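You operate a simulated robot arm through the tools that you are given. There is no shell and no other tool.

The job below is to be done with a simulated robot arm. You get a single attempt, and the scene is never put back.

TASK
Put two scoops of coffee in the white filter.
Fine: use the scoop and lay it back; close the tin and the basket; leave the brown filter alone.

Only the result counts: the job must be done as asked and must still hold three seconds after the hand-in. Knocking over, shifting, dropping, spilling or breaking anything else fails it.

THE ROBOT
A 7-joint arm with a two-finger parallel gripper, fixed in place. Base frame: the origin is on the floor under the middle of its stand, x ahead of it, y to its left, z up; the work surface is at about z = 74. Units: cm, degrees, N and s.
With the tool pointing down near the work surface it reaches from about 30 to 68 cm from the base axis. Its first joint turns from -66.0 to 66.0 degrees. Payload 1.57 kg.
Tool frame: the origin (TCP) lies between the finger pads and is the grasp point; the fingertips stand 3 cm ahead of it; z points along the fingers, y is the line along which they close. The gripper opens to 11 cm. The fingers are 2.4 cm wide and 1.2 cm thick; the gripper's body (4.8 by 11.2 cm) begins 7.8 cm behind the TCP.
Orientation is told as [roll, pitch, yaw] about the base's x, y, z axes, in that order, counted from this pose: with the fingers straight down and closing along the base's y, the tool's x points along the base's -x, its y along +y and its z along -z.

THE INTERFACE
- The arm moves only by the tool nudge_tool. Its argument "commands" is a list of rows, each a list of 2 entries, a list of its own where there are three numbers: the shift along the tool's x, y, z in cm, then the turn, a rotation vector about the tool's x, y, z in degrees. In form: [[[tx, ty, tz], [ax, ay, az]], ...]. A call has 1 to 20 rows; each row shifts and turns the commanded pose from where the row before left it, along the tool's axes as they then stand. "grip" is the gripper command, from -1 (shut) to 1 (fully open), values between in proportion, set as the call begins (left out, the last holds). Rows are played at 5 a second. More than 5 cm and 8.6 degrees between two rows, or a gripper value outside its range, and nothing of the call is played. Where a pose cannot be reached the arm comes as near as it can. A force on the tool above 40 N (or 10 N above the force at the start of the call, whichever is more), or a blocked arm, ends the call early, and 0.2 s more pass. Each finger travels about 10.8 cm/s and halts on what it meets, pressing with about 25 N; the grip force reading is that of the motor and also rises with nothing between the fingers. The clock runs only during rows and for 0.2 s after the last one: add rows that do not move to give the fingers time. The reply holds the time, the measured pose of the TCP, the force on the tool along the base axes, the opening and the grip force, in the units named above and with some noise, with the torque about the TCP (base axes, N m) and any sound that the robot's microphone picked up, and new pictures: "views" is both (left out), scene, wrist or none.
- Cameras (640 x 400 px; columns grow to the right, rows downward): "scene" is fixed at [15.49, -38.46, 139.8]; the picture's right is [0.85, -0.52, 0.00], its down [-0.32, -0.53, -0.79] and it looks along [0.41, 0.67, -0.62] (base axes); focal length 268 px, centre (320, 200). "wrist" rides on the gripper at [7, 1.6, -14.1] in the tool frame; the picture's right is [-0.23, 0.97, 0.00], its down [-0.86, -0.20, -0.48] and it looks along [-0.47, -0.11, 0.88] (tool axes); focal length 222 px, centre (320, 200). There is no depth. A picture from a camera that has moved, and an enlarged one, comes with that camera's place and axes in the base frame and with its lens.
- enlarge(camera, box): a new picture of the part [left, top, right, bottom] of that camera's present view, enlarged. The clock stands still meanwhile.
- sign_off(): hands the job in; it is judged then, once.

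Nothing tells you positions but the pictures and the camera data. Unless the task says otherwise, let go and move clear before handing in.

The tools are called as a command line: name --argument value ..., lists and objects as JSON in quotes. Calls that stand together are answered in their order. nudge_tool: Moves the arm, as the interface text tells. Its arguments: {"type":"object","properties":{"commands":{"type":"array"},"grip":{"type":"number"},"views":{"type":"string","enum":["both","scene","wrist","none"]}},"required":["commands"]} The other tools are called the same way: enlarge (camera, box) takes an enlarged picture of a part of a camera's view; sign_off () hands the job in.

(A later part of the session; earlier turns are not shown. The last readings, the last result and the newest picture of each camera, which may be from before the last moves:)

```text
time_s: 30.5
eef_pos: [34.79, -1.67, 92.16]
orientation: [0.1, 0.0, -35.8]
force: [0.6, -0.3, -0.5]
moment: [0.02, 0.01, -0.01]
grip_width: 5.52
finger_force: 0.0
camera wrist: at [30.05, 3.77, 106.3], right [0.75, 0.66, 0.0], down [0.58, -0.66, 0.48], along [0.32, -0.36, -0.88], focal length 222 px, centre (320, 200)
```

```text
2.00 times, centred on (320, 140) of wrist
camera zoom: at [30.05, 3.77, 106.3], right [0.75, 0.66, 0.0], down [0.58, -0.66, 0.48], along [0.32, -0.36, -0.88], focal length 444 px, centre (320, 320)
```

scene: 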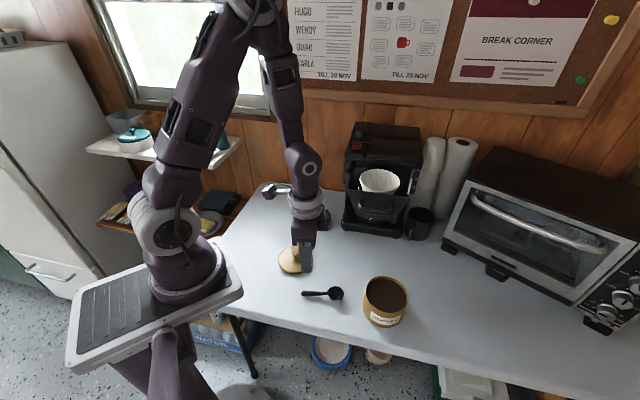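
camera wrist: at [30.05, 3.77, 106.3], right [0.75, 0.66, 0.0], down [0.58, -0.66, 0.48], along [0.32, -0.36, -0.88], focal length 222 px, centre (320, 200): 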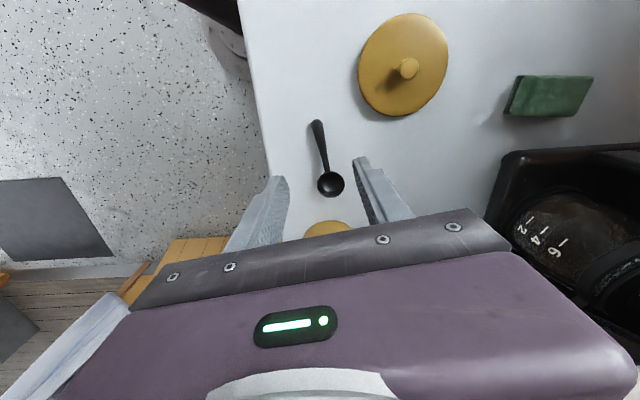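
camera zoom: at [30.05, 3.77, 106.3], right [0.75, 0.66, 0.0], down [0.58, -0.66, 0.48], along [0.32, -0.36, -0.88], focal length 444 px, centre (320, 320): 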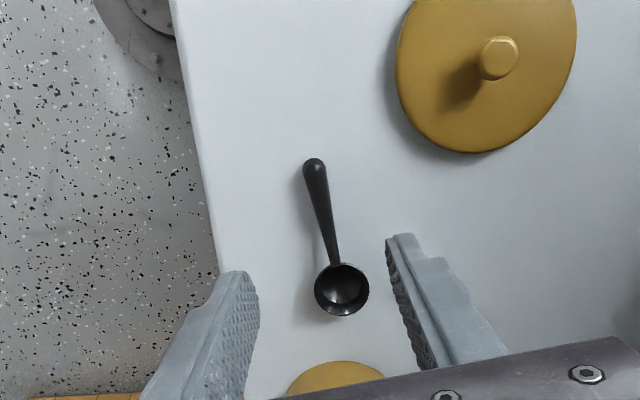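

The scoop is as measured and the TCP is in line with its handle. I'll lean the tool back by 20° (fingers toward the bowl) and come down partway to check alignment.

nudge_tool --commands '[[[0, 0, 0], [0, -6.67, 0]], [[0, 0, 0], [0, -6.67, 0]], [[0, 0, 0], [0, -6.67, 0]], [[1.37, 0, 3.76], [0, 0, 0]], [[1.37, 0, 3.76], [0, 0, 0]], [[0.68, 0, 1.88], [0, 0, 0]], [[0, 0, 0], [0, 0, 0]]]' --grip -0.3 --views "both"

enlarge --camera "wrist" --box '[220, 60, 420, 220]'

enlarge --camera "scene" --box '[270, 200, 370, 320]'

```text
time_s: 32.1
eef_pos: [34.15, -0.99, 82.24]
orientation: [0.1, -13.4, -35.8]
force: [0.3, -0.2, -0.4]
moment: [0.02, 0.01, 0.04]
grip_width: 3.85
finger_force: 0.0
out of reach, approached as far as the arm can: row 3
camera wrist: at [26.86, 6.33, 94.38], right [0.75, 0.66, 0.05], down [0.47, -0.58, 0.66], along [0.47, -0.47, -0.75], focal length 222 px, centre (320, 200)
```

scene: 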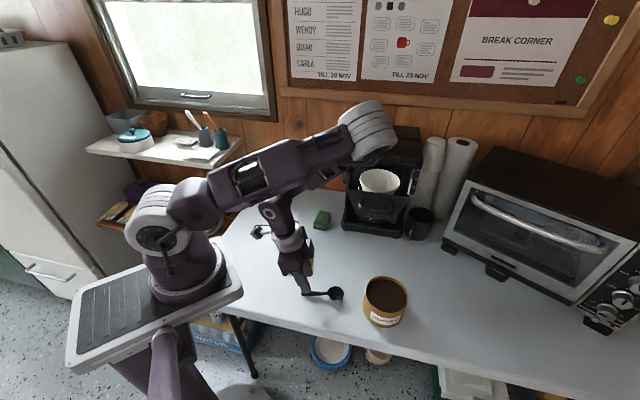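
wrist: 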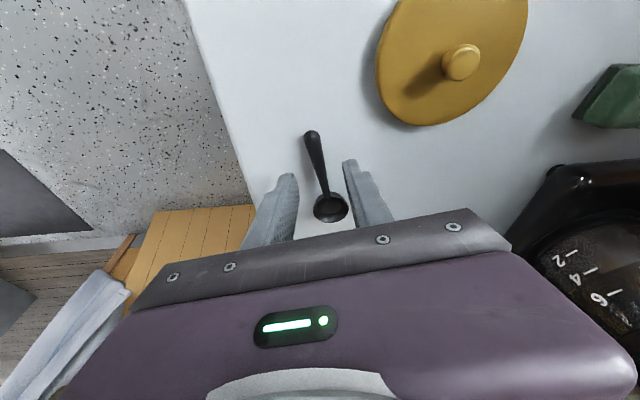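

```text
2.50 times, centred on (320, 140) of wrist
camera zoom: at [26.86, 6.33, 94.38], right [0.75, 0.66, 0.05], down [0.47, -0.58, 0.66], along [0.47, -0.47, -0.75], focal length 555 px, centre (320, 350)
```

zoom: 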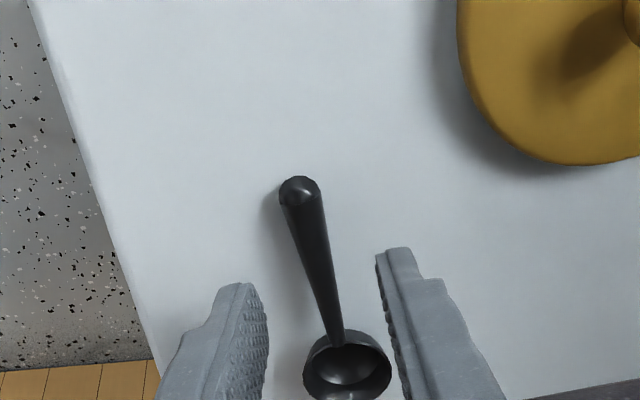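

```text
3.33 times, centred on (320, 260) of scene
camera zoom: at [15.49, -38.46, 139.8], right [0.85, -0.52, 0.0], down [-0.32, -0.53, -0.79], along [0.41, 0.67, -0.62], focal length 892 px, centre (320, 0)
```

zoom: 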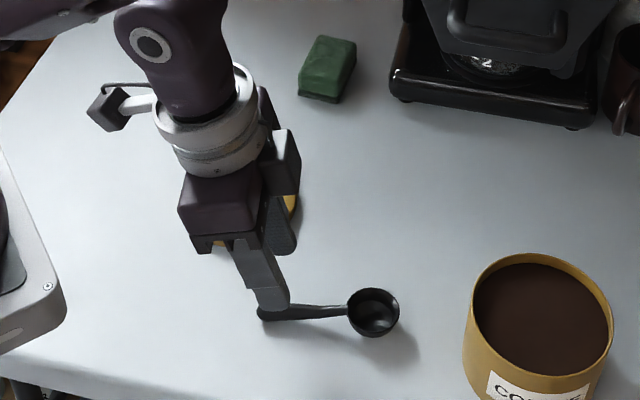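

The arm can only lean back 13° here, which is still fine. The fingers straddle the handle, so I'll correct the position and descend along the tool axis.

nudge_tool --commands '[[[-0.08, -0.19, 2.4], [0, 0, 0]], [[-0.08, 0, 2.0], [0, 0, 0]], [[0, 0, 0], [0, 0, 0]]]' --views "both"

enlarge --camera "wrist" --box '[220, 60, 420, 220]'

enlarge --camera "scene" --box '[280, 230, 360, 320]'

```text
time_s: 32.9
eef_pos: [34.9, -1.92, 77.93]
orientation: [0.1, -13.5, -35.8]
force: [0.3, -0.6, 0.5]
moment: [0.0, 0.02, -0.05]
grip_width: 3.85
finger_force: 0.2
camera wrist: at [27.63, 5.39, 90.04], right [0.75, 0.66, 0.05], down [0.47, -0.58, 0.66], along [0.47, -0.47, -0.75], focal length 222 px, centre (320, 200)
```

scene: 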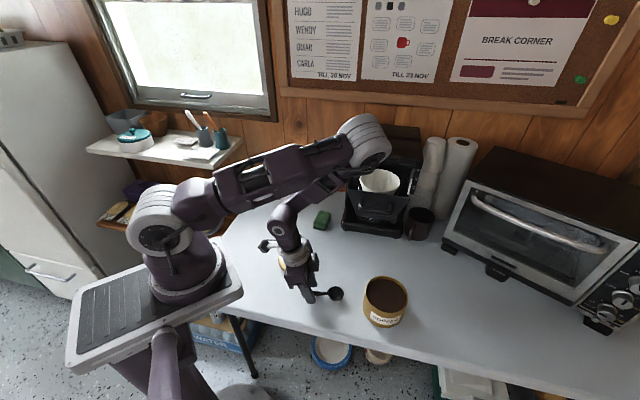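
wrist: 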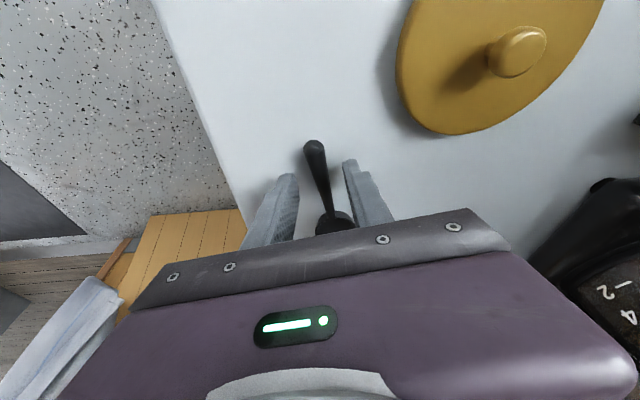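

```text
2.50 times, centred on (320, 140) of wrist
camera zoom: at [27.63, 5.39, 90.04], right [0.75, 0.66, 0.05], down [0.47, -0.58, 0.66], along [0.47, -0.47, -0.75], focal length 555 px, centre (320, 350)
```

zoom: 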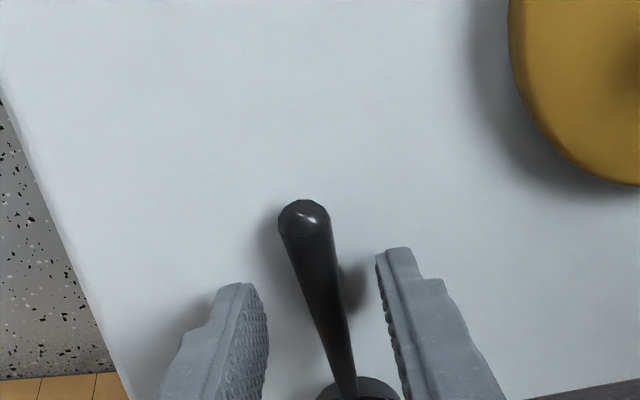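

```text
4.44 times, centred on (320, 275) of scene
camera zoom: at [15.49, -38.46, 139.8], right [0.85, -0.52, 0.0], down [-0.32, -0.53, -0.79], along [0.41, 0.67, -0.62], focal length 1189 px, centre (320, -133)
```

zoom: 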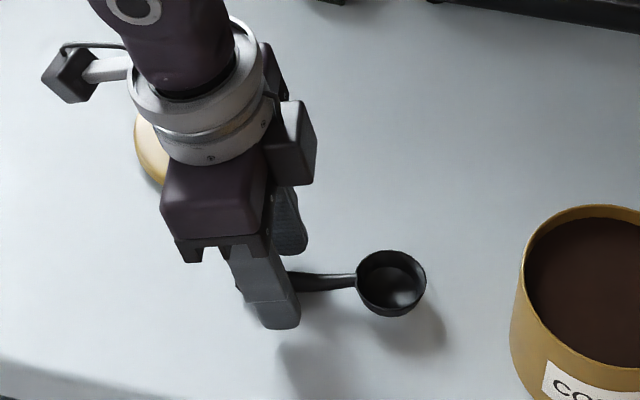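

Alignment is good. I'll drop the last 0.45 cm and close on the handle.

nudge_tool --commands '[[[-0.09, 0, 0.45], [0, 0, 0]], [[0, 0, 0], [0, 0, 0]]]' --views "none"

nudge_tool --commands '[[[0, 0, 0], [0, 0, 0]], [[0, 0, 0], [0, 0, 0]], [[0, 0, 0], [0, 0, 0]]]' --grip -1 --views "both"

enlarge --camera "wrist" --box '[220, 60, 420, 220]'

enlarge --camera "scene" --box '[280, 230, 360, 320]'

```text
time_s: 33.5
eef_pos: [34.97, -1.96, 77.46]
orientation: [0.1, -13.3, -35.8]
force: [-0.1, -0.2, 0.1]
moment: [-0.01, 0.01, -0.03]
grip_width: 3.84
finger_force: 0.2
```

```text
time_s: 34.3
eef_pos: [35.03, -2.0, 77.52]
orientation: [0.0, -13.4, -35.8]
force: [-0.6, 0.6, 0.6]
moment: [0.02, 0.01, 0.05]
grip_width: 1.27
finger_force: 25.1
camera wrist: at [27.78, 5.26, 89.63], right [0.75, 0.66, 0.05], down [0.47, -0.58, 0.66], along [0.47, -0.47, -0.75], focal length 222 px, centre (320, 200)
```

scene: 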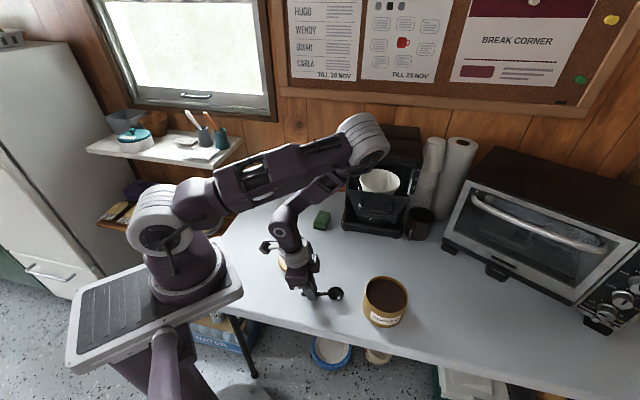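
wrist: 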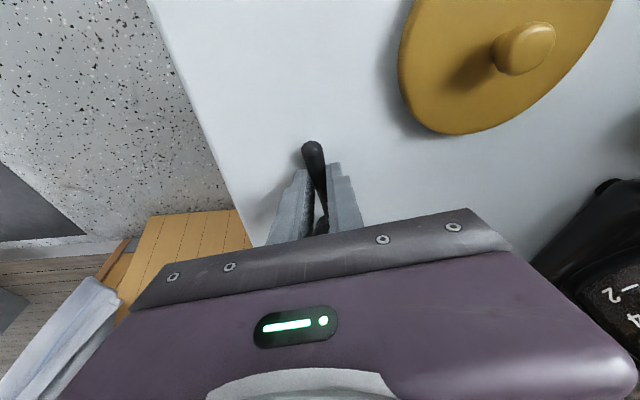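

```text
2.50 times, centred on (320, 140) of wrist
camera zoom: at [27.78, 5.26, 89.63], right [0.75, 0.66, 0.05], down [0.47, -0.58, 0.66], along [0.47, -0.47, -0.75], focal length 555 px, centre (320, 350)
```

zoom: 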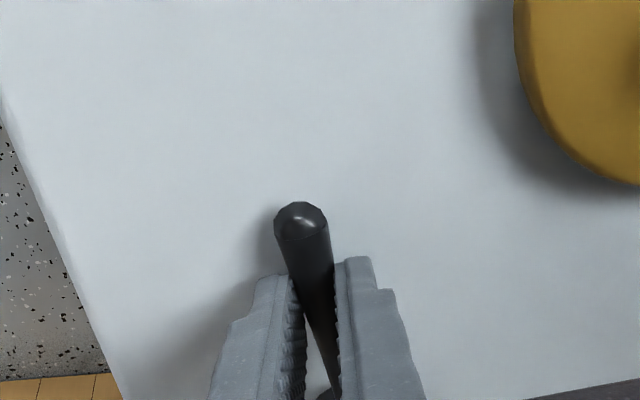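

```text
4.44 times, centred on (320, 275) of scene
camera zoom: at [15.49, -38.46, 139.8], right [0.85, -0.52, 0.0], down [-0.32, -0.53, -0.79], along [0.41, 0.67, -0.62], focal length 1189 px, centre (320, -133)
```

zoom: 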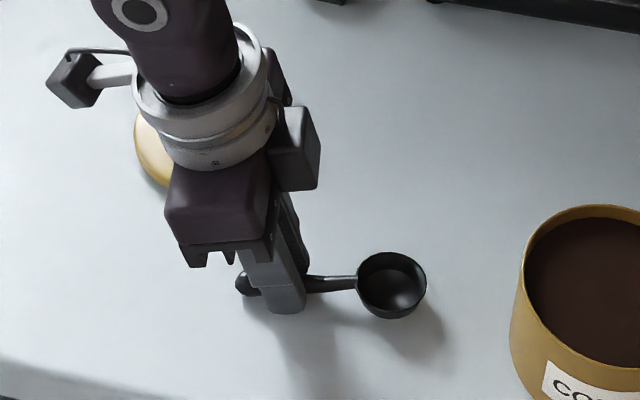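

The handle is gripped (1.27 cm), with the grasp pose at (35.0, -1.97, 77.48), pitch -13.4, yaw -35.8; I'll return to exactly that to lay it back. Lifting gently now.

nudge_tool --commands '[[[-0.232, 0, -0.973], [0, 0, 0]], [[-0.46, 0, -1.95], [0, 0, 0]], [[-0.7, 0, -2.92], [0, 0, 0]], [[-0.93, 0, -3.9], [0, 0, 0]], [[0, 0, 0], [0, 0, 0]]]' --views "both"

enlarge --camera "scene" --box '[270, 200, 370, 320]'

enlarge --camera "wrist" --box '[220, 60, 420, 220]'

```text
time_s: 35.5
eef_pos: [34.93, -2.09, 87.26]
orientation: [0.1, -13.4, -35.7]
force: [-0.3, 0.0, 0.8]
moment: [-0.01, 0.0, 0.01]
grip_width: 1.26
finger_force: 24.7
camera wrist: at [27.72, 5.18, 99.42], right [0.75, 0.66, 0.05], down [0.47, -0.58, 0.66], along [0.47, -0.47, -0.75], focal length 222 px, centre (320, 200)
```

scene: 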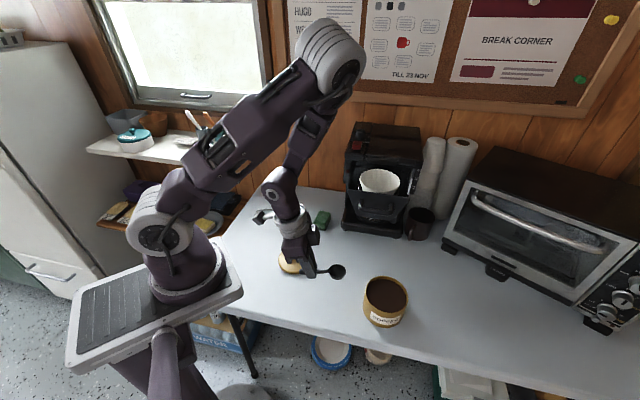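
wrist: 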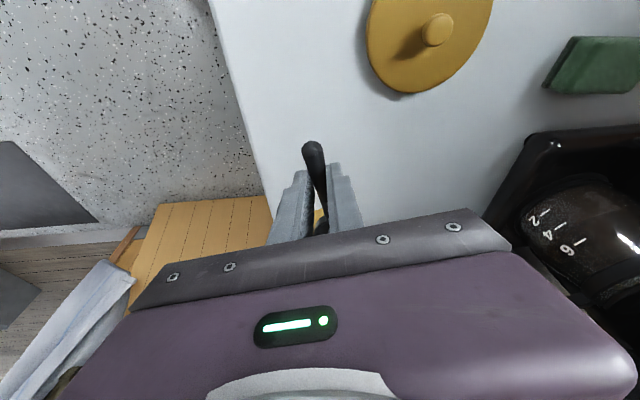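

```text
3.33 times, centred on (320, 260) of scene
camera zoom: at [15.49, -38.46, 139.8], right [0.85, -0.52, 0.0], down [-0.32, -0.53, -0.79], along [0.41, 0.67, -0.62], focal length 892 px, centre (320, 0)
```

zoom: 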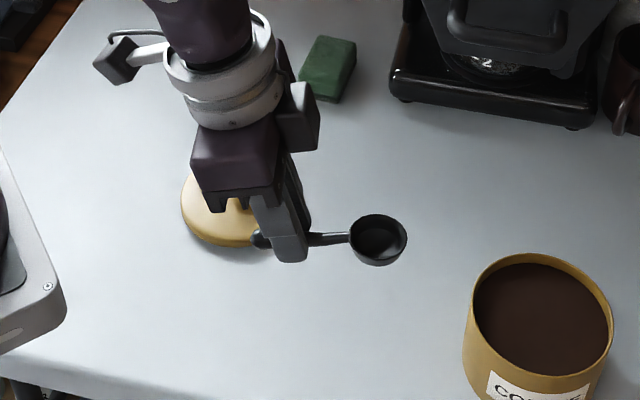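

```text
2.50 times, centred on (320, 140) of wrist
camera zoom: at [27.72, 5.18, 99.42], right [0.75, 0.66, 0.05], down [0.47, -0.58, 0.66], along [0.47, -0.47, -0.75], focal length 555 px, centre (320, 350)
```

zoom: 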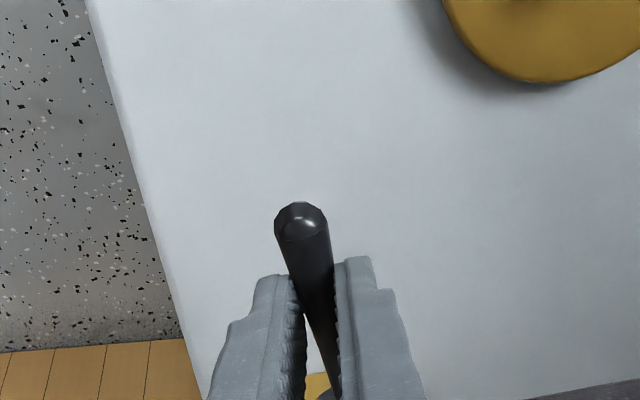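

The scoop is held firmly with no slip. I'll carry it over the tin and pitch the bowl down 45°, staying above the rim.

nudge_tool --commands '[[[-4.13, -0.56, -0.3], [0, 0, 0]], [[-4.13, -0.56, -0.3], [0, 0, 0]], [[-4.13, -0.56, -0.3], [0, 0, 0]], [[-4.13, -0.56, -0.3], [0, 0, 0]], [[0, 0, 0], [0, 7.5, 0]], [[0, 0, 0], [0, 7.5, 0]], [[0, 0, 0], [0, 7.5, 0]], [[0, 0, 0], [0, 7.5, 0]], [[0, 0, 0], [0, 7.5, 0]], [[0, 0, 0], [0, 7.5, 0]], [[0, 0, 0], [0, 0, 0]]]' --views "both"

enlarge --camera "scene" --box '[330, 200, 440, 330]'

enlarge --camera "wrist" --box '[220, 60, 420, 220]'

```text
time_s: 37.9
eef_pos: [46.5, -12.92, 92.58]
orientation: [0.0, 31.5, -35.6]
force: [0.1, 0.6, -0.3]
moment: [-0.01, -0.02, 0.02]
grip_width: 1.3
finger_force: 25.1
camera wrist: at [48.63, -12.53, 108.21], right [0.73, 0.68, -0.12], down [0.68, -0.73, -0.04], along [-0.11, -0.05, -0.99], focal length 222 px, centre (320, 200)
```

scene: 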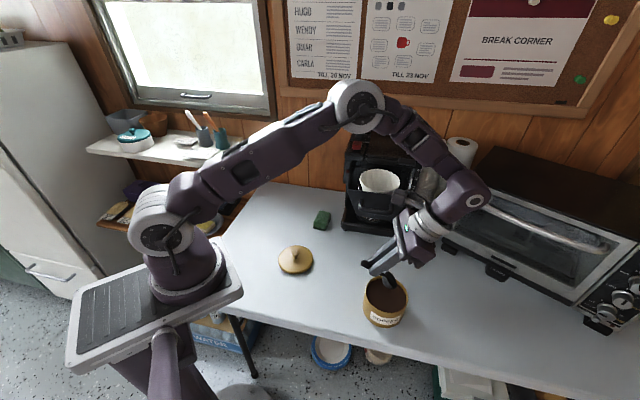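
wrist: 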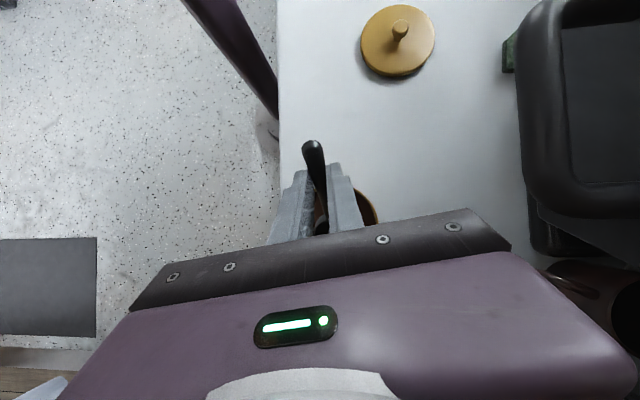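

```text
3.08 times, centred on (385, 265) of scene
camera zoom: at [15.49, -38.46, 139.79], right [0.85, -0.52, 0.0], down [-0.32, -0.53, -0.79], along [0.41, 0.67, -0.62], focal length 823 px, centre (120, 0)
```

zoom: 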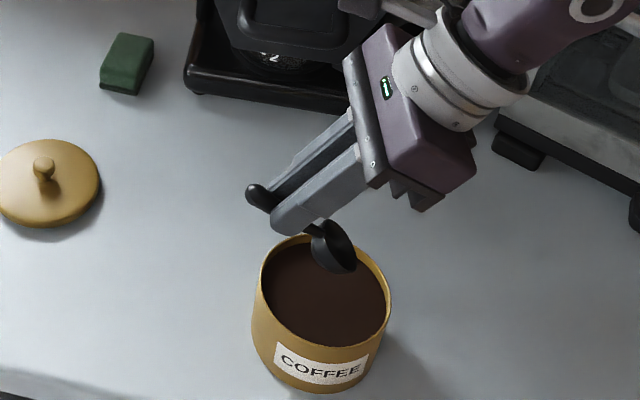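

```text
2.50 times, centred on (320, 140) of wrist
camera zoom: at [48.63, -12.53, 108.21], right [0.73, 0.68, -0.12], down [0.68, -0.73, -0.04], along [-0.11, -0.05, -0.99], focal length 555 px, centre (320, 350)
```

zoom: 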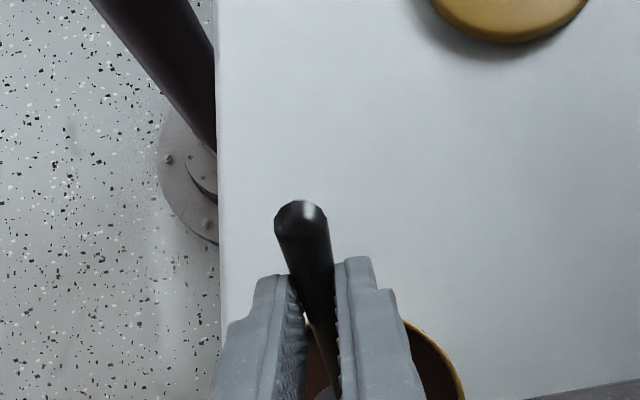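

The bowl is right above the tin's centre. I'll lower it to just above the coffee and check.

nudge_tool --commands '[[[-1.2, 0, 1.96], [0, 0, 0]], [[-1.2, 0, 1.96], [0, 0, 0]], [[0, 0, 0], [0, 0, 0]]]' --views "scene"

enlarge --camera "scene" --box '[340, 230, 430, 330]'

```text
time_s: 38.7
eef_pos: [46.45, -13.04, 87.94]
orientation: [0.1, 31.6, -35.6]
force: [-0.3, -0.6, 0.0]
moment: [-0.01, -0.02, 0.01]
grip_width: 1.31
finger_force: 24.5
```

scene: 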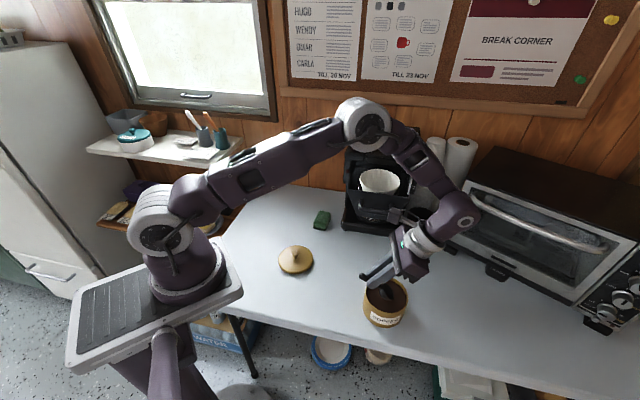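

```text
4.00 times, centred on (385, 280) of scene
camera zoom: at [15.49, -38.46, 139.79], right [0.85, -0.52, 0.0], down [-0.32, -0.53, -0.79], along [0.41, 0.67, -0.62], focal length 1070 px, centre (60, -120)
```

zoom: 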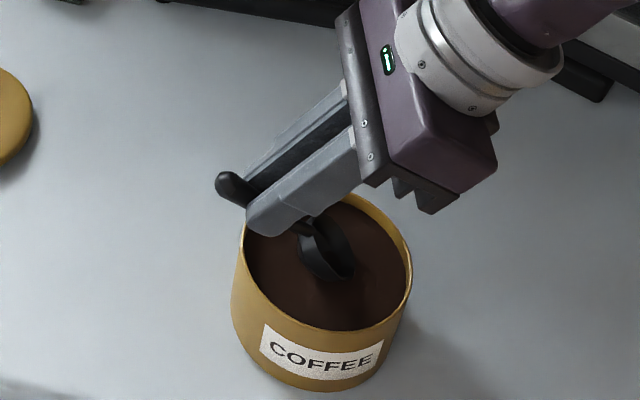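

The bowl is inside the rim, centred and just above the coffee. I'll go down into the coffee in small steps.

nudge_tool --commands '[[[-0.42, 0, 0.68], [0, 0, 0]], [[-0.42, 0, 0.68], [0, 0, 0]], [[-0.42, 0, 0.68], [0, 0, 0]], [[0, 0, 0], [0, 0, 0]]]' --views "scene"

enlarge --camera "scene" --box '[340, 230, 430, 330]'

```text
time_s: 39.7
eef_pos: [46.51, -12.97, 85.43]
orientation: [0.0, 31.6, -35.7]
force: [0.0, 0.3, 0.2]
moment: [-0.01, -0.02, -0.03]
grip_width: 1.28
finger_force: 25.1
```

scene: 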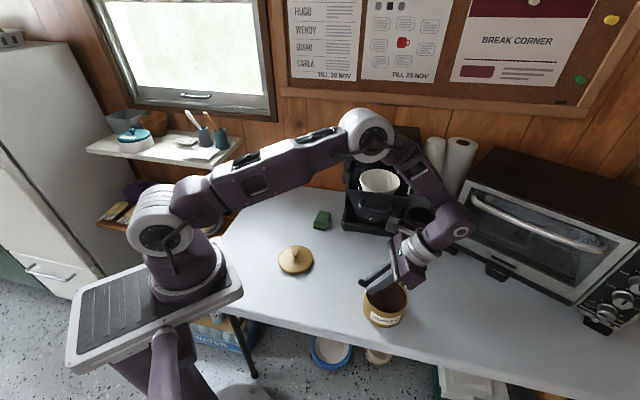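

```text
4.00 times, centred on (385, 280) of scene
camera zoom: at [15.49, -38.46, 139.79], right [0.85, -0.52, 0.0], down [-0.32, -0.53, -0.79], along [0.41, 0.67, -0.62], focal length 1070 px, centre (60, -120)
```

zoom: 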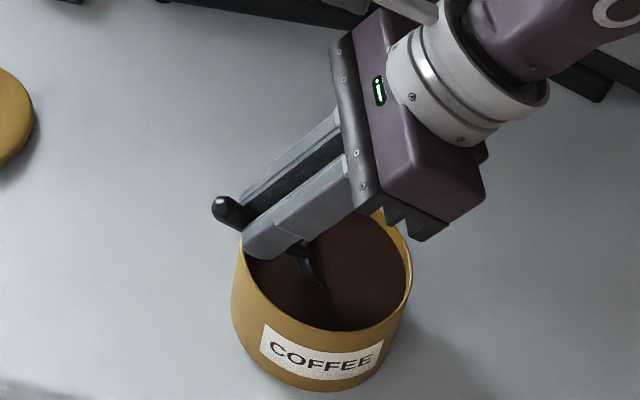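

There is no resistance and the bowl is going under. I'll go a little deeper, then curl the bowl up toward level while still inside the tin.

nudge_tool --commands '[[[-0.42, 0, 0.68], [0, 0, 0]], [[-0.46, 0, 0.75], [0, 0, 0]], [[0, 0, 0], [0, 0, 0]]]' --views "scene"

enlarge --camera "scene" --box '[340, 230, 430, 330]'

```text
time_s: 40.4
eef_pos: [46.3, -13.02, 84.19]
orientation: [0.2, 31.8, -35.6]
force: [-0.8, 1.0, 11.7]
moment: [0.07, -0.08, 0.01]
grip_width: 1.29
finger_force: 24.6
stopped in row 3: the force on the tool passed its limit at 46 N (the readings are from after the stop); the commanded pose is now the measured one
```

scene: 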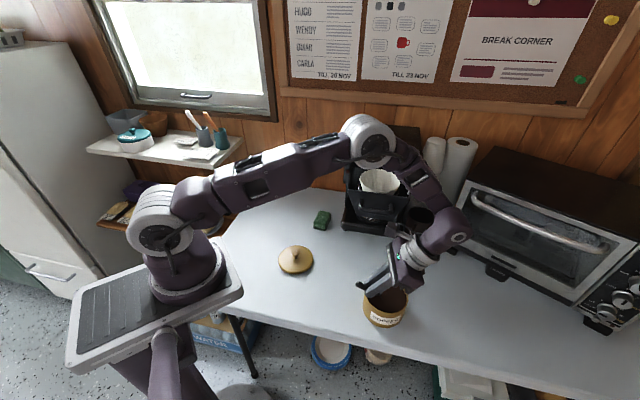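

```text
4.00 times, centred on (385, 280) of scene
camera zoom: at [15.47, -38.45, 139.8], right [0.85, -0.52, 0.0], down [-0.32, -0.53, -0.79], along [0.41, 0.67, -0.62], focal length 1070 px, centre (60, -120)
```

zoom: 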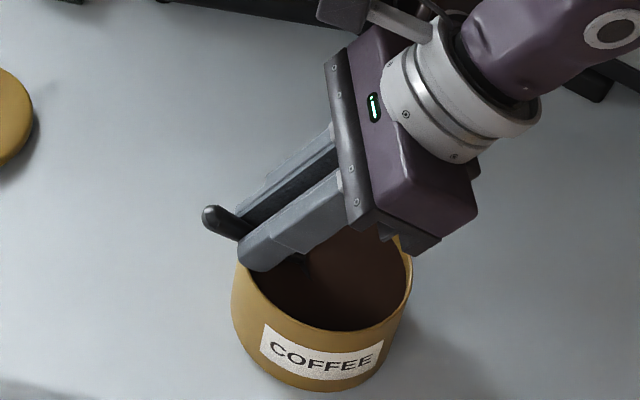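

A finger seems to have touched the tin rim, so the rim is nearer z = 81.6; the tin itself hasn't moved and the bowl is submerged. I'll ease up, move slightly forward, and curl the bowl to level while lifting.

nudge_tool --commands '[[[0.21, 0, -0.34], [0, 0, 0]], [[-0.26, 0, -0.16], [0, -6.67, 0]], [[0.084, 0, -0.18], [0, -6.67, 0]], [[0.062, 0, -0.19], [0, -6.67, 0]], [[0, 0, 0], [0, 0, 0]]]' --views "scene"

enlarge --camera "scene" --box '[340, 230, 430, 330]'

```text
time_s: 41.6
eef_pos: [46.8, -13.09, 84.79]
orientation: [0.3, 11.8, -35.6]
force: [-0.1, 0.7, -0.1]
moment: [0.03, -0.01, -0.01]
grip_width: 1.27
finger_force: 25.1
```

scene: 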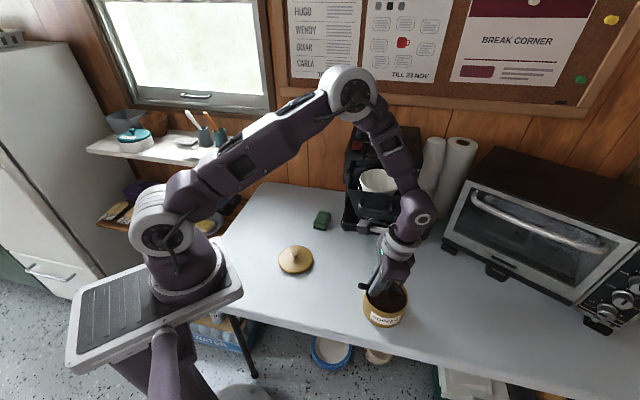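

```text
4.00 times, centred on (385, 280) of scene
camera zoom: at [15.49, -38.46, 139.79], right [0.85, -0.52, 0.0], down [-0.32, -0.53, -0.79], along [0.41, 0.67, -0.62], focal length 1070 px, centre (60, -120)
```

zoom: 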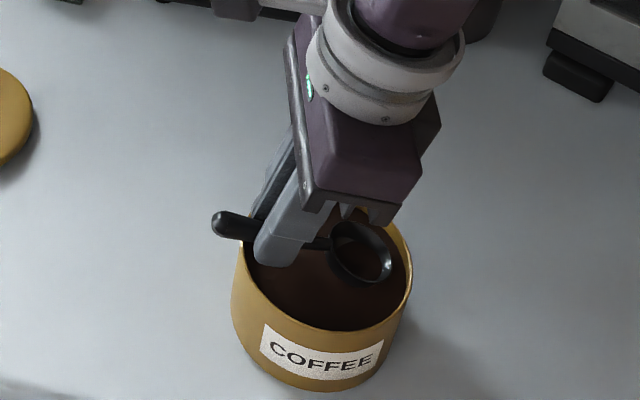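

enlarge --camera "scene" --box '[365, 270, 415, 320]'

```text
8.00 times, centred on (390, 295) of scene
camera zoom: at [15.49, -38.46, 139.79], right [0.85, -0.52, 0.0], down [-0.32, -0.53, -0.79], along [0.41, 0.67, -0.62], focal length 2140 px, centre (-240, -560)
```

zoom: 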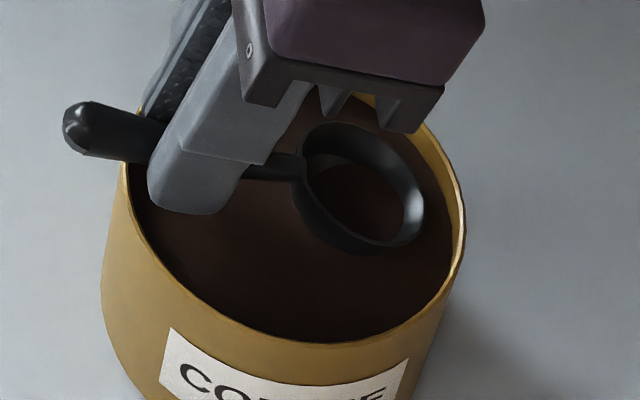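

The bowl shows coffee inside. I'll lift and level it now.

nudge_tool --commands '[[[0.1, 0, -0.5], [0, 0, 0]], [[0.1, 0, -0.5], [0, 0, 0]], [[0.1, 0, -0.7], [0, -6.67, 0]], [[0.05, 0, -0.7], [0, -6.67, 0]], [[0, 0, -0.7], [0, -6.67, 0]], [[-0.1, 0, -1], [0, 0, 0]], [[0, 0, 0], [0, 0, 0]]]' --views "both"

enlarge --camera "scene" --box '[345, 240, 425, 320]'

```text
time_s: 43.2
eef_pos: [46.7, -13.24, 88.96]
orientation: [0.2, -8.2, -35.7]
force: [-0.1, -0.3, -0.1]
moment: [-0.02, 0.01, 0.03]
grip_width: 1.3
finger_force: 24.8
camera wrist: at [40.37, -6.75, 102.09], right [0.75, 0.66, 0.04], down [0.51, -0.62, 0.59], along [0.41, -0.43, -0.8], focal length 222 px, centre (320, 200)
```

scene: 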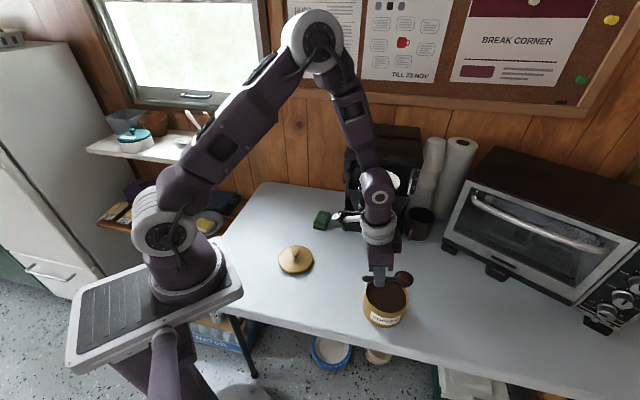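
wrist: 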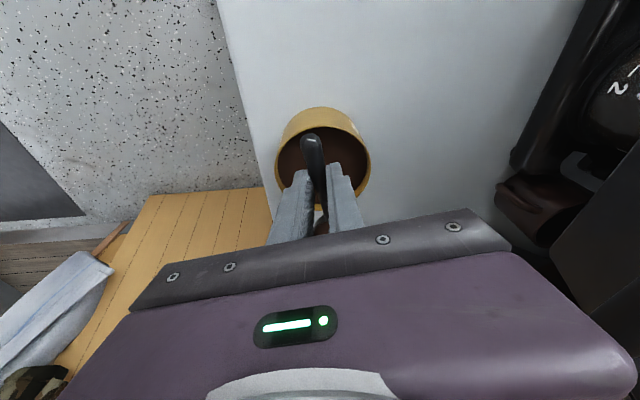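

```text
5.00 times, centred on (385, 280) of scene
camera zoom: at [15.49, -38.46, 139.8], right [0.85, -0.52, 0.0], down [-0.32, -0.53, -0.79], along [0.41, 0.67, -0.62], focal length 1338 px, centre (-5, -200)
```

zoom: 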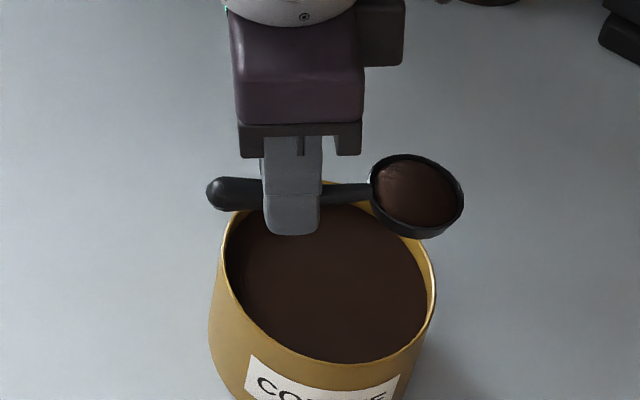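

The scoop holds a full mound of coffee. I'll lift it straight up smoothly, keeping it level and away from the drawer.

nudge_tool --commands '[[[-0.3, -0.4, -2.0], [0, 0, 0]], [[-0.46, -0.7, -3.17], [0, 0, 0]], [[-0.46, -0.7, -3.17], [0, 0, 0]], [[-0.46, -0.4, -3.17], [0, 0, 0]], [[-0.46, 0, -3.17], [0, 0, 0]], [[-0.46, 0, -3.17], [0, 0, 0]], [[-0.46, 0, -3.17], [0, 0, 0]], [[-0.46, 0, -3.17], [0, 0, 0]], [[-0.46, 0, -3.17], [0, 0, 0]], [[-0.3, 0, -1.6], [0, 0, 0]], [[0, 0, 0], [0, 0, 0]]]' --views "scene"

enlarge --camera "scene" --box '[330, 60, 470, 180]'

enlarge --camera "scene" --box '[270, 230, 440, 340]'

```text
time_s: 45.6
eef_pos: [45.61, -14.94, 118.35]
orientation: [0.2, -8.2, -35.7]
force: [-0.3, -0.3, -0.8]
moment: [0.01, -0.01, 0.02]
grip_width: 1.28
finger_force: 25.2
```

scene: 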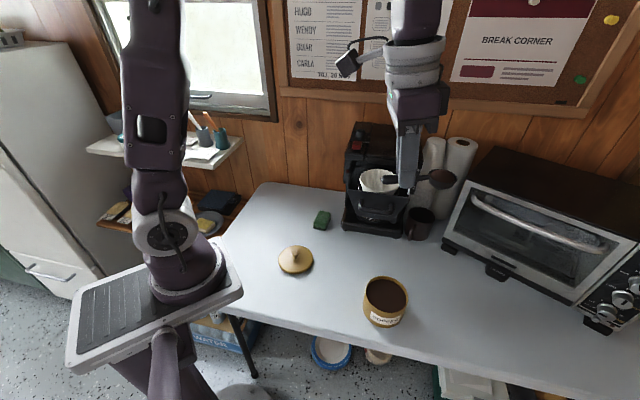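

```text
3.33 times, centred on (400, 120) of scene
camera zoom: at [15.49, -38.46, 139.79], right [0.85, -0.52, 0.0], down [-0.32, -0.53, -0.79], along [0.41, 0.67, -0.62], focal length 892 px, centre (53, 467)
```

zoom: 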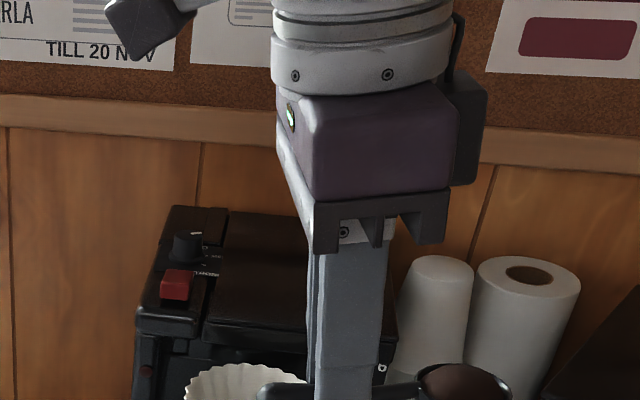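

```text
3.64 times, centred on (355, 285) of scene
camera zoom: at [15.49, -38.46, 139.79], right [0.85, -0.52, 0.0], down [-0.32, -0.53, -0.79], along [0.41, 0.67, -0.62], focal length 973 px, centre (193, -109)
```

zoom: 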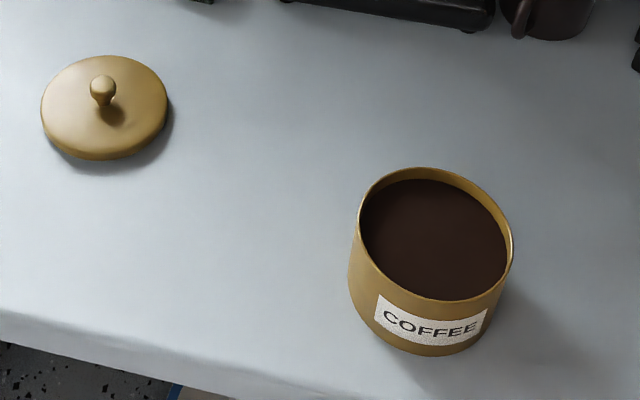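

Nothing spilled and the tin is in place. Now I'll swing the yaw to -125° about the vertical, keeping the scoop level.

nudge_tool --commands '[[[0, 0, 0], [1.061, 0, 7.364]], [[0, 0, 0], [1.061, 0, 7.364]], [[0, 0, 0], [1.061, 0, 7.364]], [[0, 0, 0], [1.061, 0, 7.364]], [[0, 0, 0], [1.061, 0, 7.364]], [[0, 0, 0], [1.061, 0, 7.364]], [[0, 0, 0], [1.061, 0, 7.364]], [[0, 0, 0], [1.061, 0, 7.364]], [[0, 0, 0], [1.061, 0, 7.364]], [[0, 0, 0], [1.061, 0, 7.364]], [[0, 0, 0], [1.061, 0, 7.364]], [[0, 0, 0], [1.061, 0, 7.364]], [[0, 0, 0], [0, 0, 0]]]' --views "both"

enlarge --camera "scene" --box '[330, 60, 470, 240]'

```text
time_s: 48.4
eef_pos: [45.49, -15.1, 118.21]
orientation: [0.0, -7.9, -125.0]
force: [0.5, -0.6, -0.1]
moment: [0.04, 0.02, -0.02]
grip_width: 1.25
finger_force: 24.7
camera wrist: at [51.93, -8.69, 131.29], right [0.67, -0.74, 0.03], down [-0.61, -0.52, 0.59], along [-0.43, -0.42, -0.8], focal length 222 px, centre (320, 200)
```

scene: 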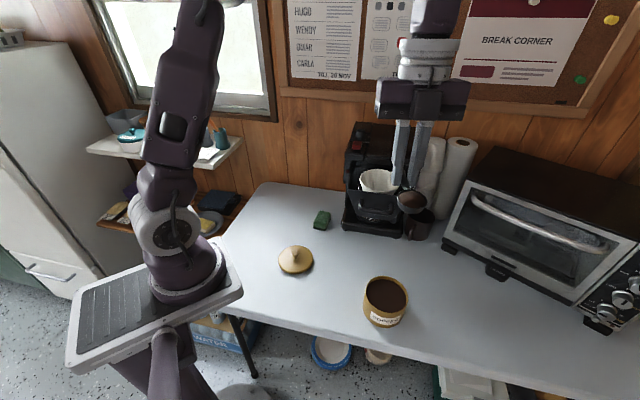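
wrist: 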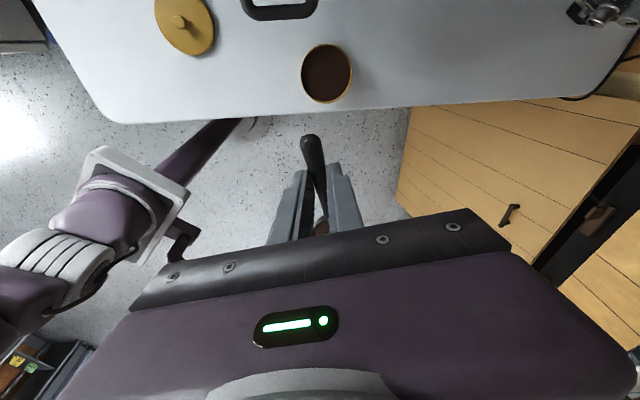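

```text
2.22 times, centred on (400, 150) of scene
camera zoom: at [15.49, -38.46, 139.79], right [0.85, -0.52, 0.0], down [-0.32, -0.53, -0.79], along [0.41, 0.67, -0.62], focal length 595 px, centre (142, 311)
```

zoom: 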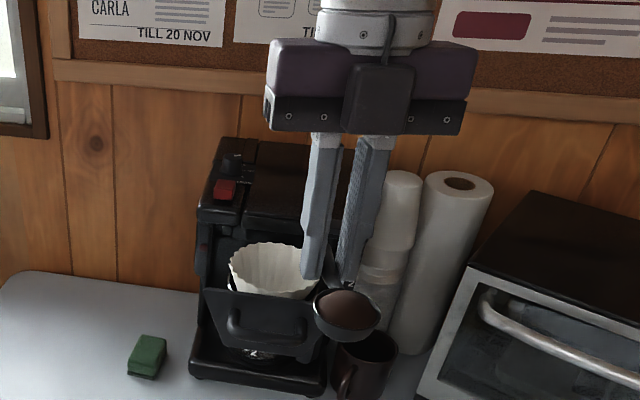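

The scoop is still level and full. I'll move it back along its own axis so the bowl comes over the filter, at z about 116 and well above the machine's top.

nudge_tool --commands '[[[3.11, 0.085, -0.225], [0, 0, 0]], [[3.11, 0.085, -0.225], [0, 0, 0]], [[3.11, 0.085, -0.225], [0, 0, 0]], [[3.11, 0.085, -0.225], [0, 0, 0]], [[3.11, 0.085, -0.225], [0, 0, 0]], [[3.11, 0.085, -0.225], [0, 0, 0]], [[3.11, 0.085, -0.225], [0, 0, 0]], [[3.11, 0.085, -0.225], [0, 0, 0]], [[3.11, 0.085, -0.225], [0, 0, 0]], [[0, 0, 0], [0, 0, 0]]]' --views "both"

enlarge --camera "scene" --box '[330, 60, 470, 240]'

```text
time_s: 50.6
eef_pos: [58.85, 8.2, 116.53]
orientation: [-0.9, -8.7, -125.4]
force: [0.5, -1.0, -0.3]
moment: [0.04, -0.01, 0.0]
grip_width: 1.29
finger_force: 25.3
out of reach, approached as far as the arm can: row 8, 9
camera wrist: at [65.63, 14.6, 129.39], right [0.66, -0.75, 0.02], down [-0.6, -0.52, 0.61], along [-0.44, -0.41, -0.8], focal length 222 px, centre (320, 200)
```

scene: 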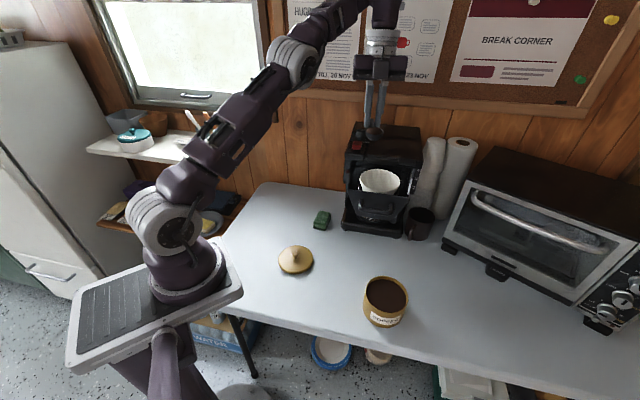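
wrist: 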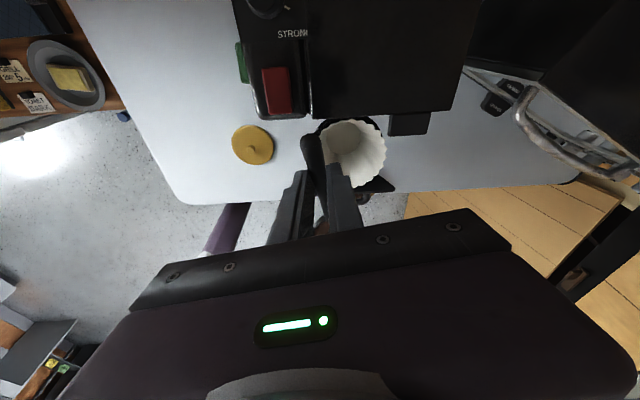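

```text
2.22 times, centred on (400, 150) of scene
camera zoom: at [15.49, -38.45, 139.8], right [0.85, -0.52, 0.0], down [-0.32, -0.53, -0.79], along [0.41, 0.67, -0.62], focal length 595 px, centre (142, 311)
```

zoom: 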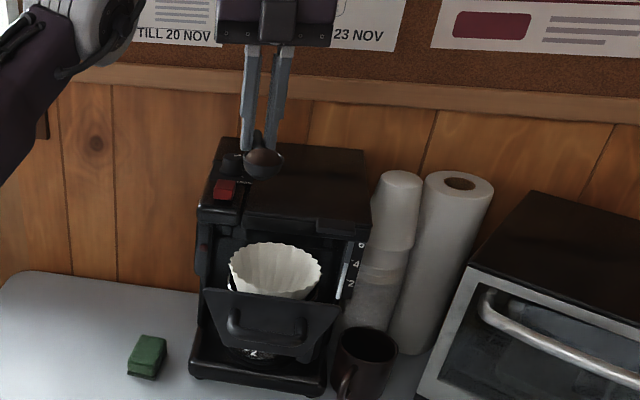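

The reach ended short at level, but the filter is well clear of the machine: its front face is about 7 cm behind the filter centre and its top is about z = 104. With a slight pitch the arm reaches further, so I'll tilt to about 20° and bring the bowl over the filter centre.

nudge_tool --commands '[[[0.32, 1.05, 1.14], [0, 4.9, 0]], [[0.22, 1.05, 1.16], [0, 4.9, 0]], [[0.12, 1.05, 1.18], [0, 4.9, 0]], [[0, 0, 0], [0, 0, 0]]]' --views "both"

enlarge --camera "scene" --box '[330, 100, 450, 240]'

enlarge --camera "wrist" --box '[220, 60, 460, 240]'

```text
time_s: 51.6
eef_pos: [61.68, 6.65, 112.94]
orientation: [0.1, 6.7, -124.9]
force: [0.4, 0.4, -0.4]
moment: [0.0, -0.03, 0.0]
grip_width: 1.29
finger_force: 25.0
camera wrist: at [66.03, 10.14, 127.85], right [0.67, -0.74, -0.03], down [-0.68, -0.63, 0.38], along [-0.3, -0.23, -0.93], focal length 222 px, centre (320, 200)
```

scene: 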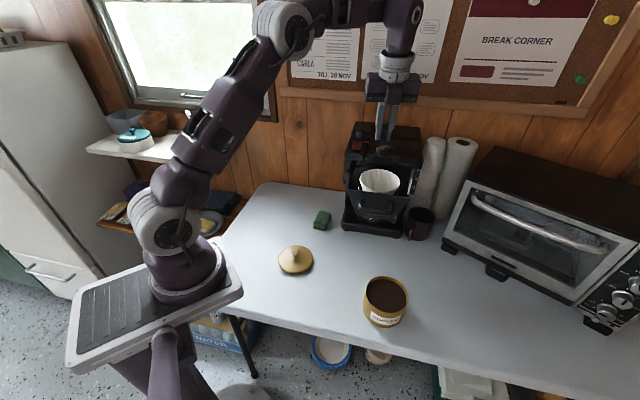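
wrist: 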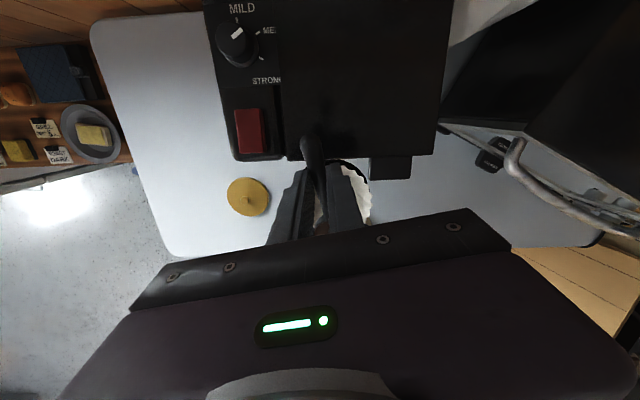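

```text
2.86 times, centred on (390, 170) of scene
camera zoom: at [15.49, -38.46, 139.79], right [0.85, -0.52, 0.0], down [-0.32, -0.53, -0.79], along [0.41, 0.67, -0.62], focal length 764 px, centre (120, 286)
```

zoom: 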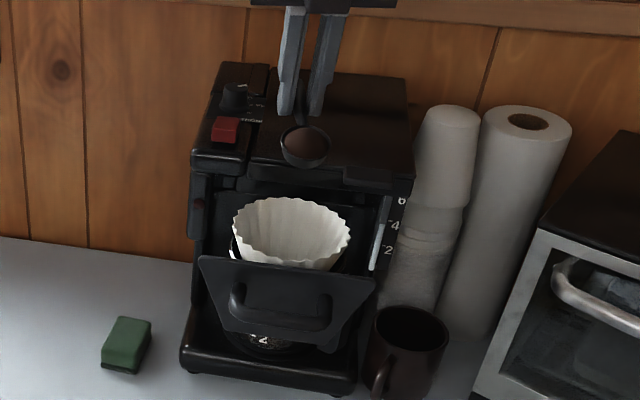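

```text
2.22 times, centred on (340, 150) of wrist
camera zoom: at [66.03, 10.14, 127.85], right [0.67, -0.74, -0.03], down [-0.68, -0.63, 0.38], along [-0.3, -0.23, -0.93], focal length 494 px, centre (276, 311)
```

zoom: 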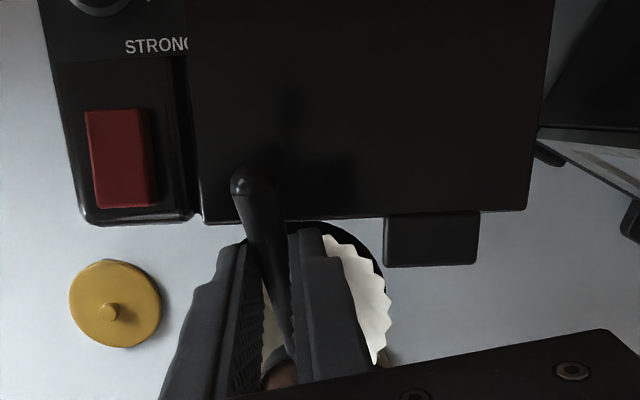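

The bowl sits directly above the filter centre at z about 109. I'll pitch it down to about 50° while lowering slightly, keeping the bowl over the filter, then check.

nudge_tool --commands '[[[-0.58, 0, 0.344], [0, 7.5, 0]], [[-0.705, 0, 0.244], [0, 7.5, 0]], [[-0.802, 0, 0.122], [0, 7.5, 0]], [[-0.869, 0, -0.016], [0, 7.5, 0]], [[0, 0, 0], [0, 0, 0]]]' --views "scene"

enlarge --camera "scene" --box '[330, 100, 450, 240]'

```text
time_s: 52.8
eef_pos: [60.09, 4.55, 111.4]
orientation: [0.0, 36.7, -125.0]
force: [-0.4, 1.1, -1.0]
moment: [0.03, 0.01, -0.01]
grip_width: 1.28
finger_force: 24.7
```

scene: 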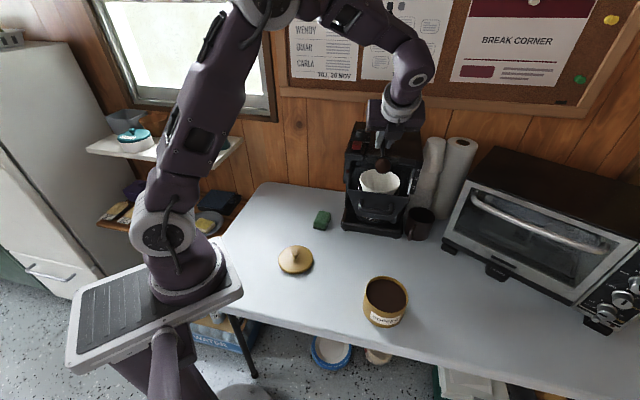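

```text
2.86 times, centred on (390, 170) of scene
camera zoom: at [15.49, -38.46, 139.79], right [0.85, -0.52, 0.0], down [-0.32, -0.53, -0.79], along [0.41, 0.67, -0.62], focal length 764 px, centre (120, 286)
```

zoom: 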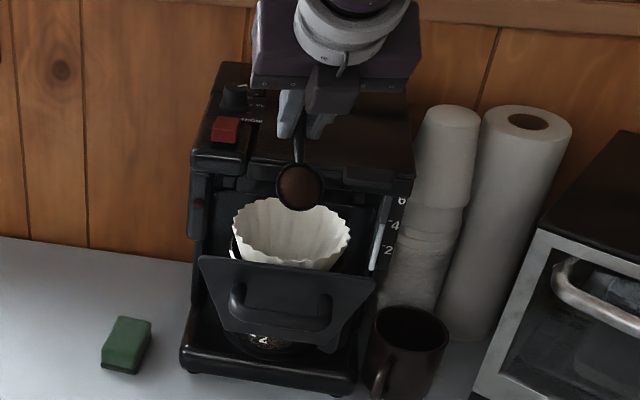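

The coffee is still in the scoop at 50°, with the bowl over the filter. Continuing the pitch to 80°.

nudge_tool --commands '[[[-0.716, 0, -0.409], [0, 7.5, 0]], [[-0.683, 0, -0.524], [0, 7.5, 0]], [[-0.623, 0, -0.627], [0, 7.5, 0]], [[-0.6, 0, -0.675], [0, 7.5, 0]], [[0, 0, 0], [0, 0, 0]], [[0, 0, 0], [0, 0, 0]]]' --views "scene"

enlarge --camera "scene" --box '[330, 100, 450, 240]'

```text
time_s: 54.2
eef_pos: [58.14, 1.83, 110.98]
orientation: [-0.2, 66.7, -125.1]
force: [-0.7, 0.1, -0.3]
moment: [-0.04, 0.01, -0.01]
grip_width: 1.28
finger_force: 25.4
```

scene: 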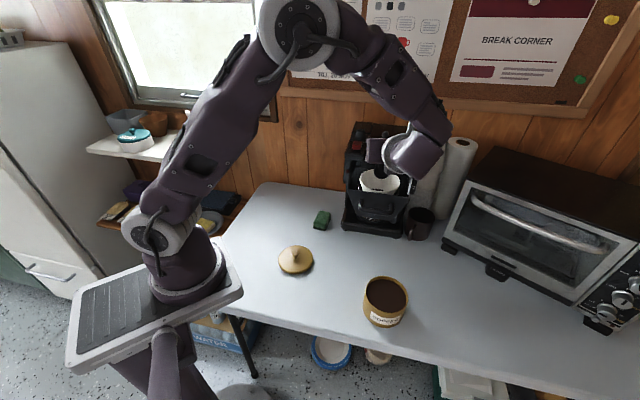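

```text
2.86 times, centred on (390, 170) of scene
camera zoom: at [15.49, -38.46, 139.8], right [0.85, -0.52, 0.0], down [-0.32, -0.53, -0.79], along [0.41, 0.67, -0.62], focal length 764 px, centre (120, 286)
```

zoom: 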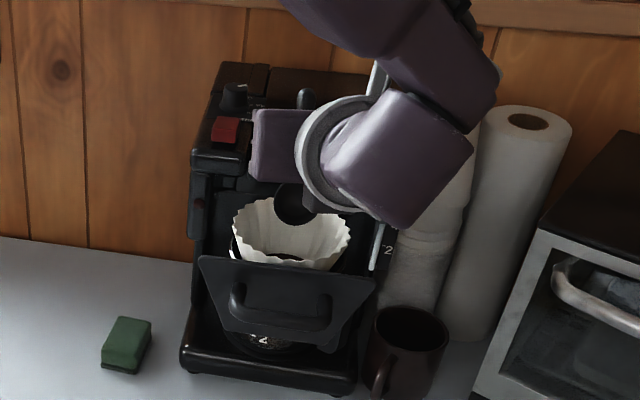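

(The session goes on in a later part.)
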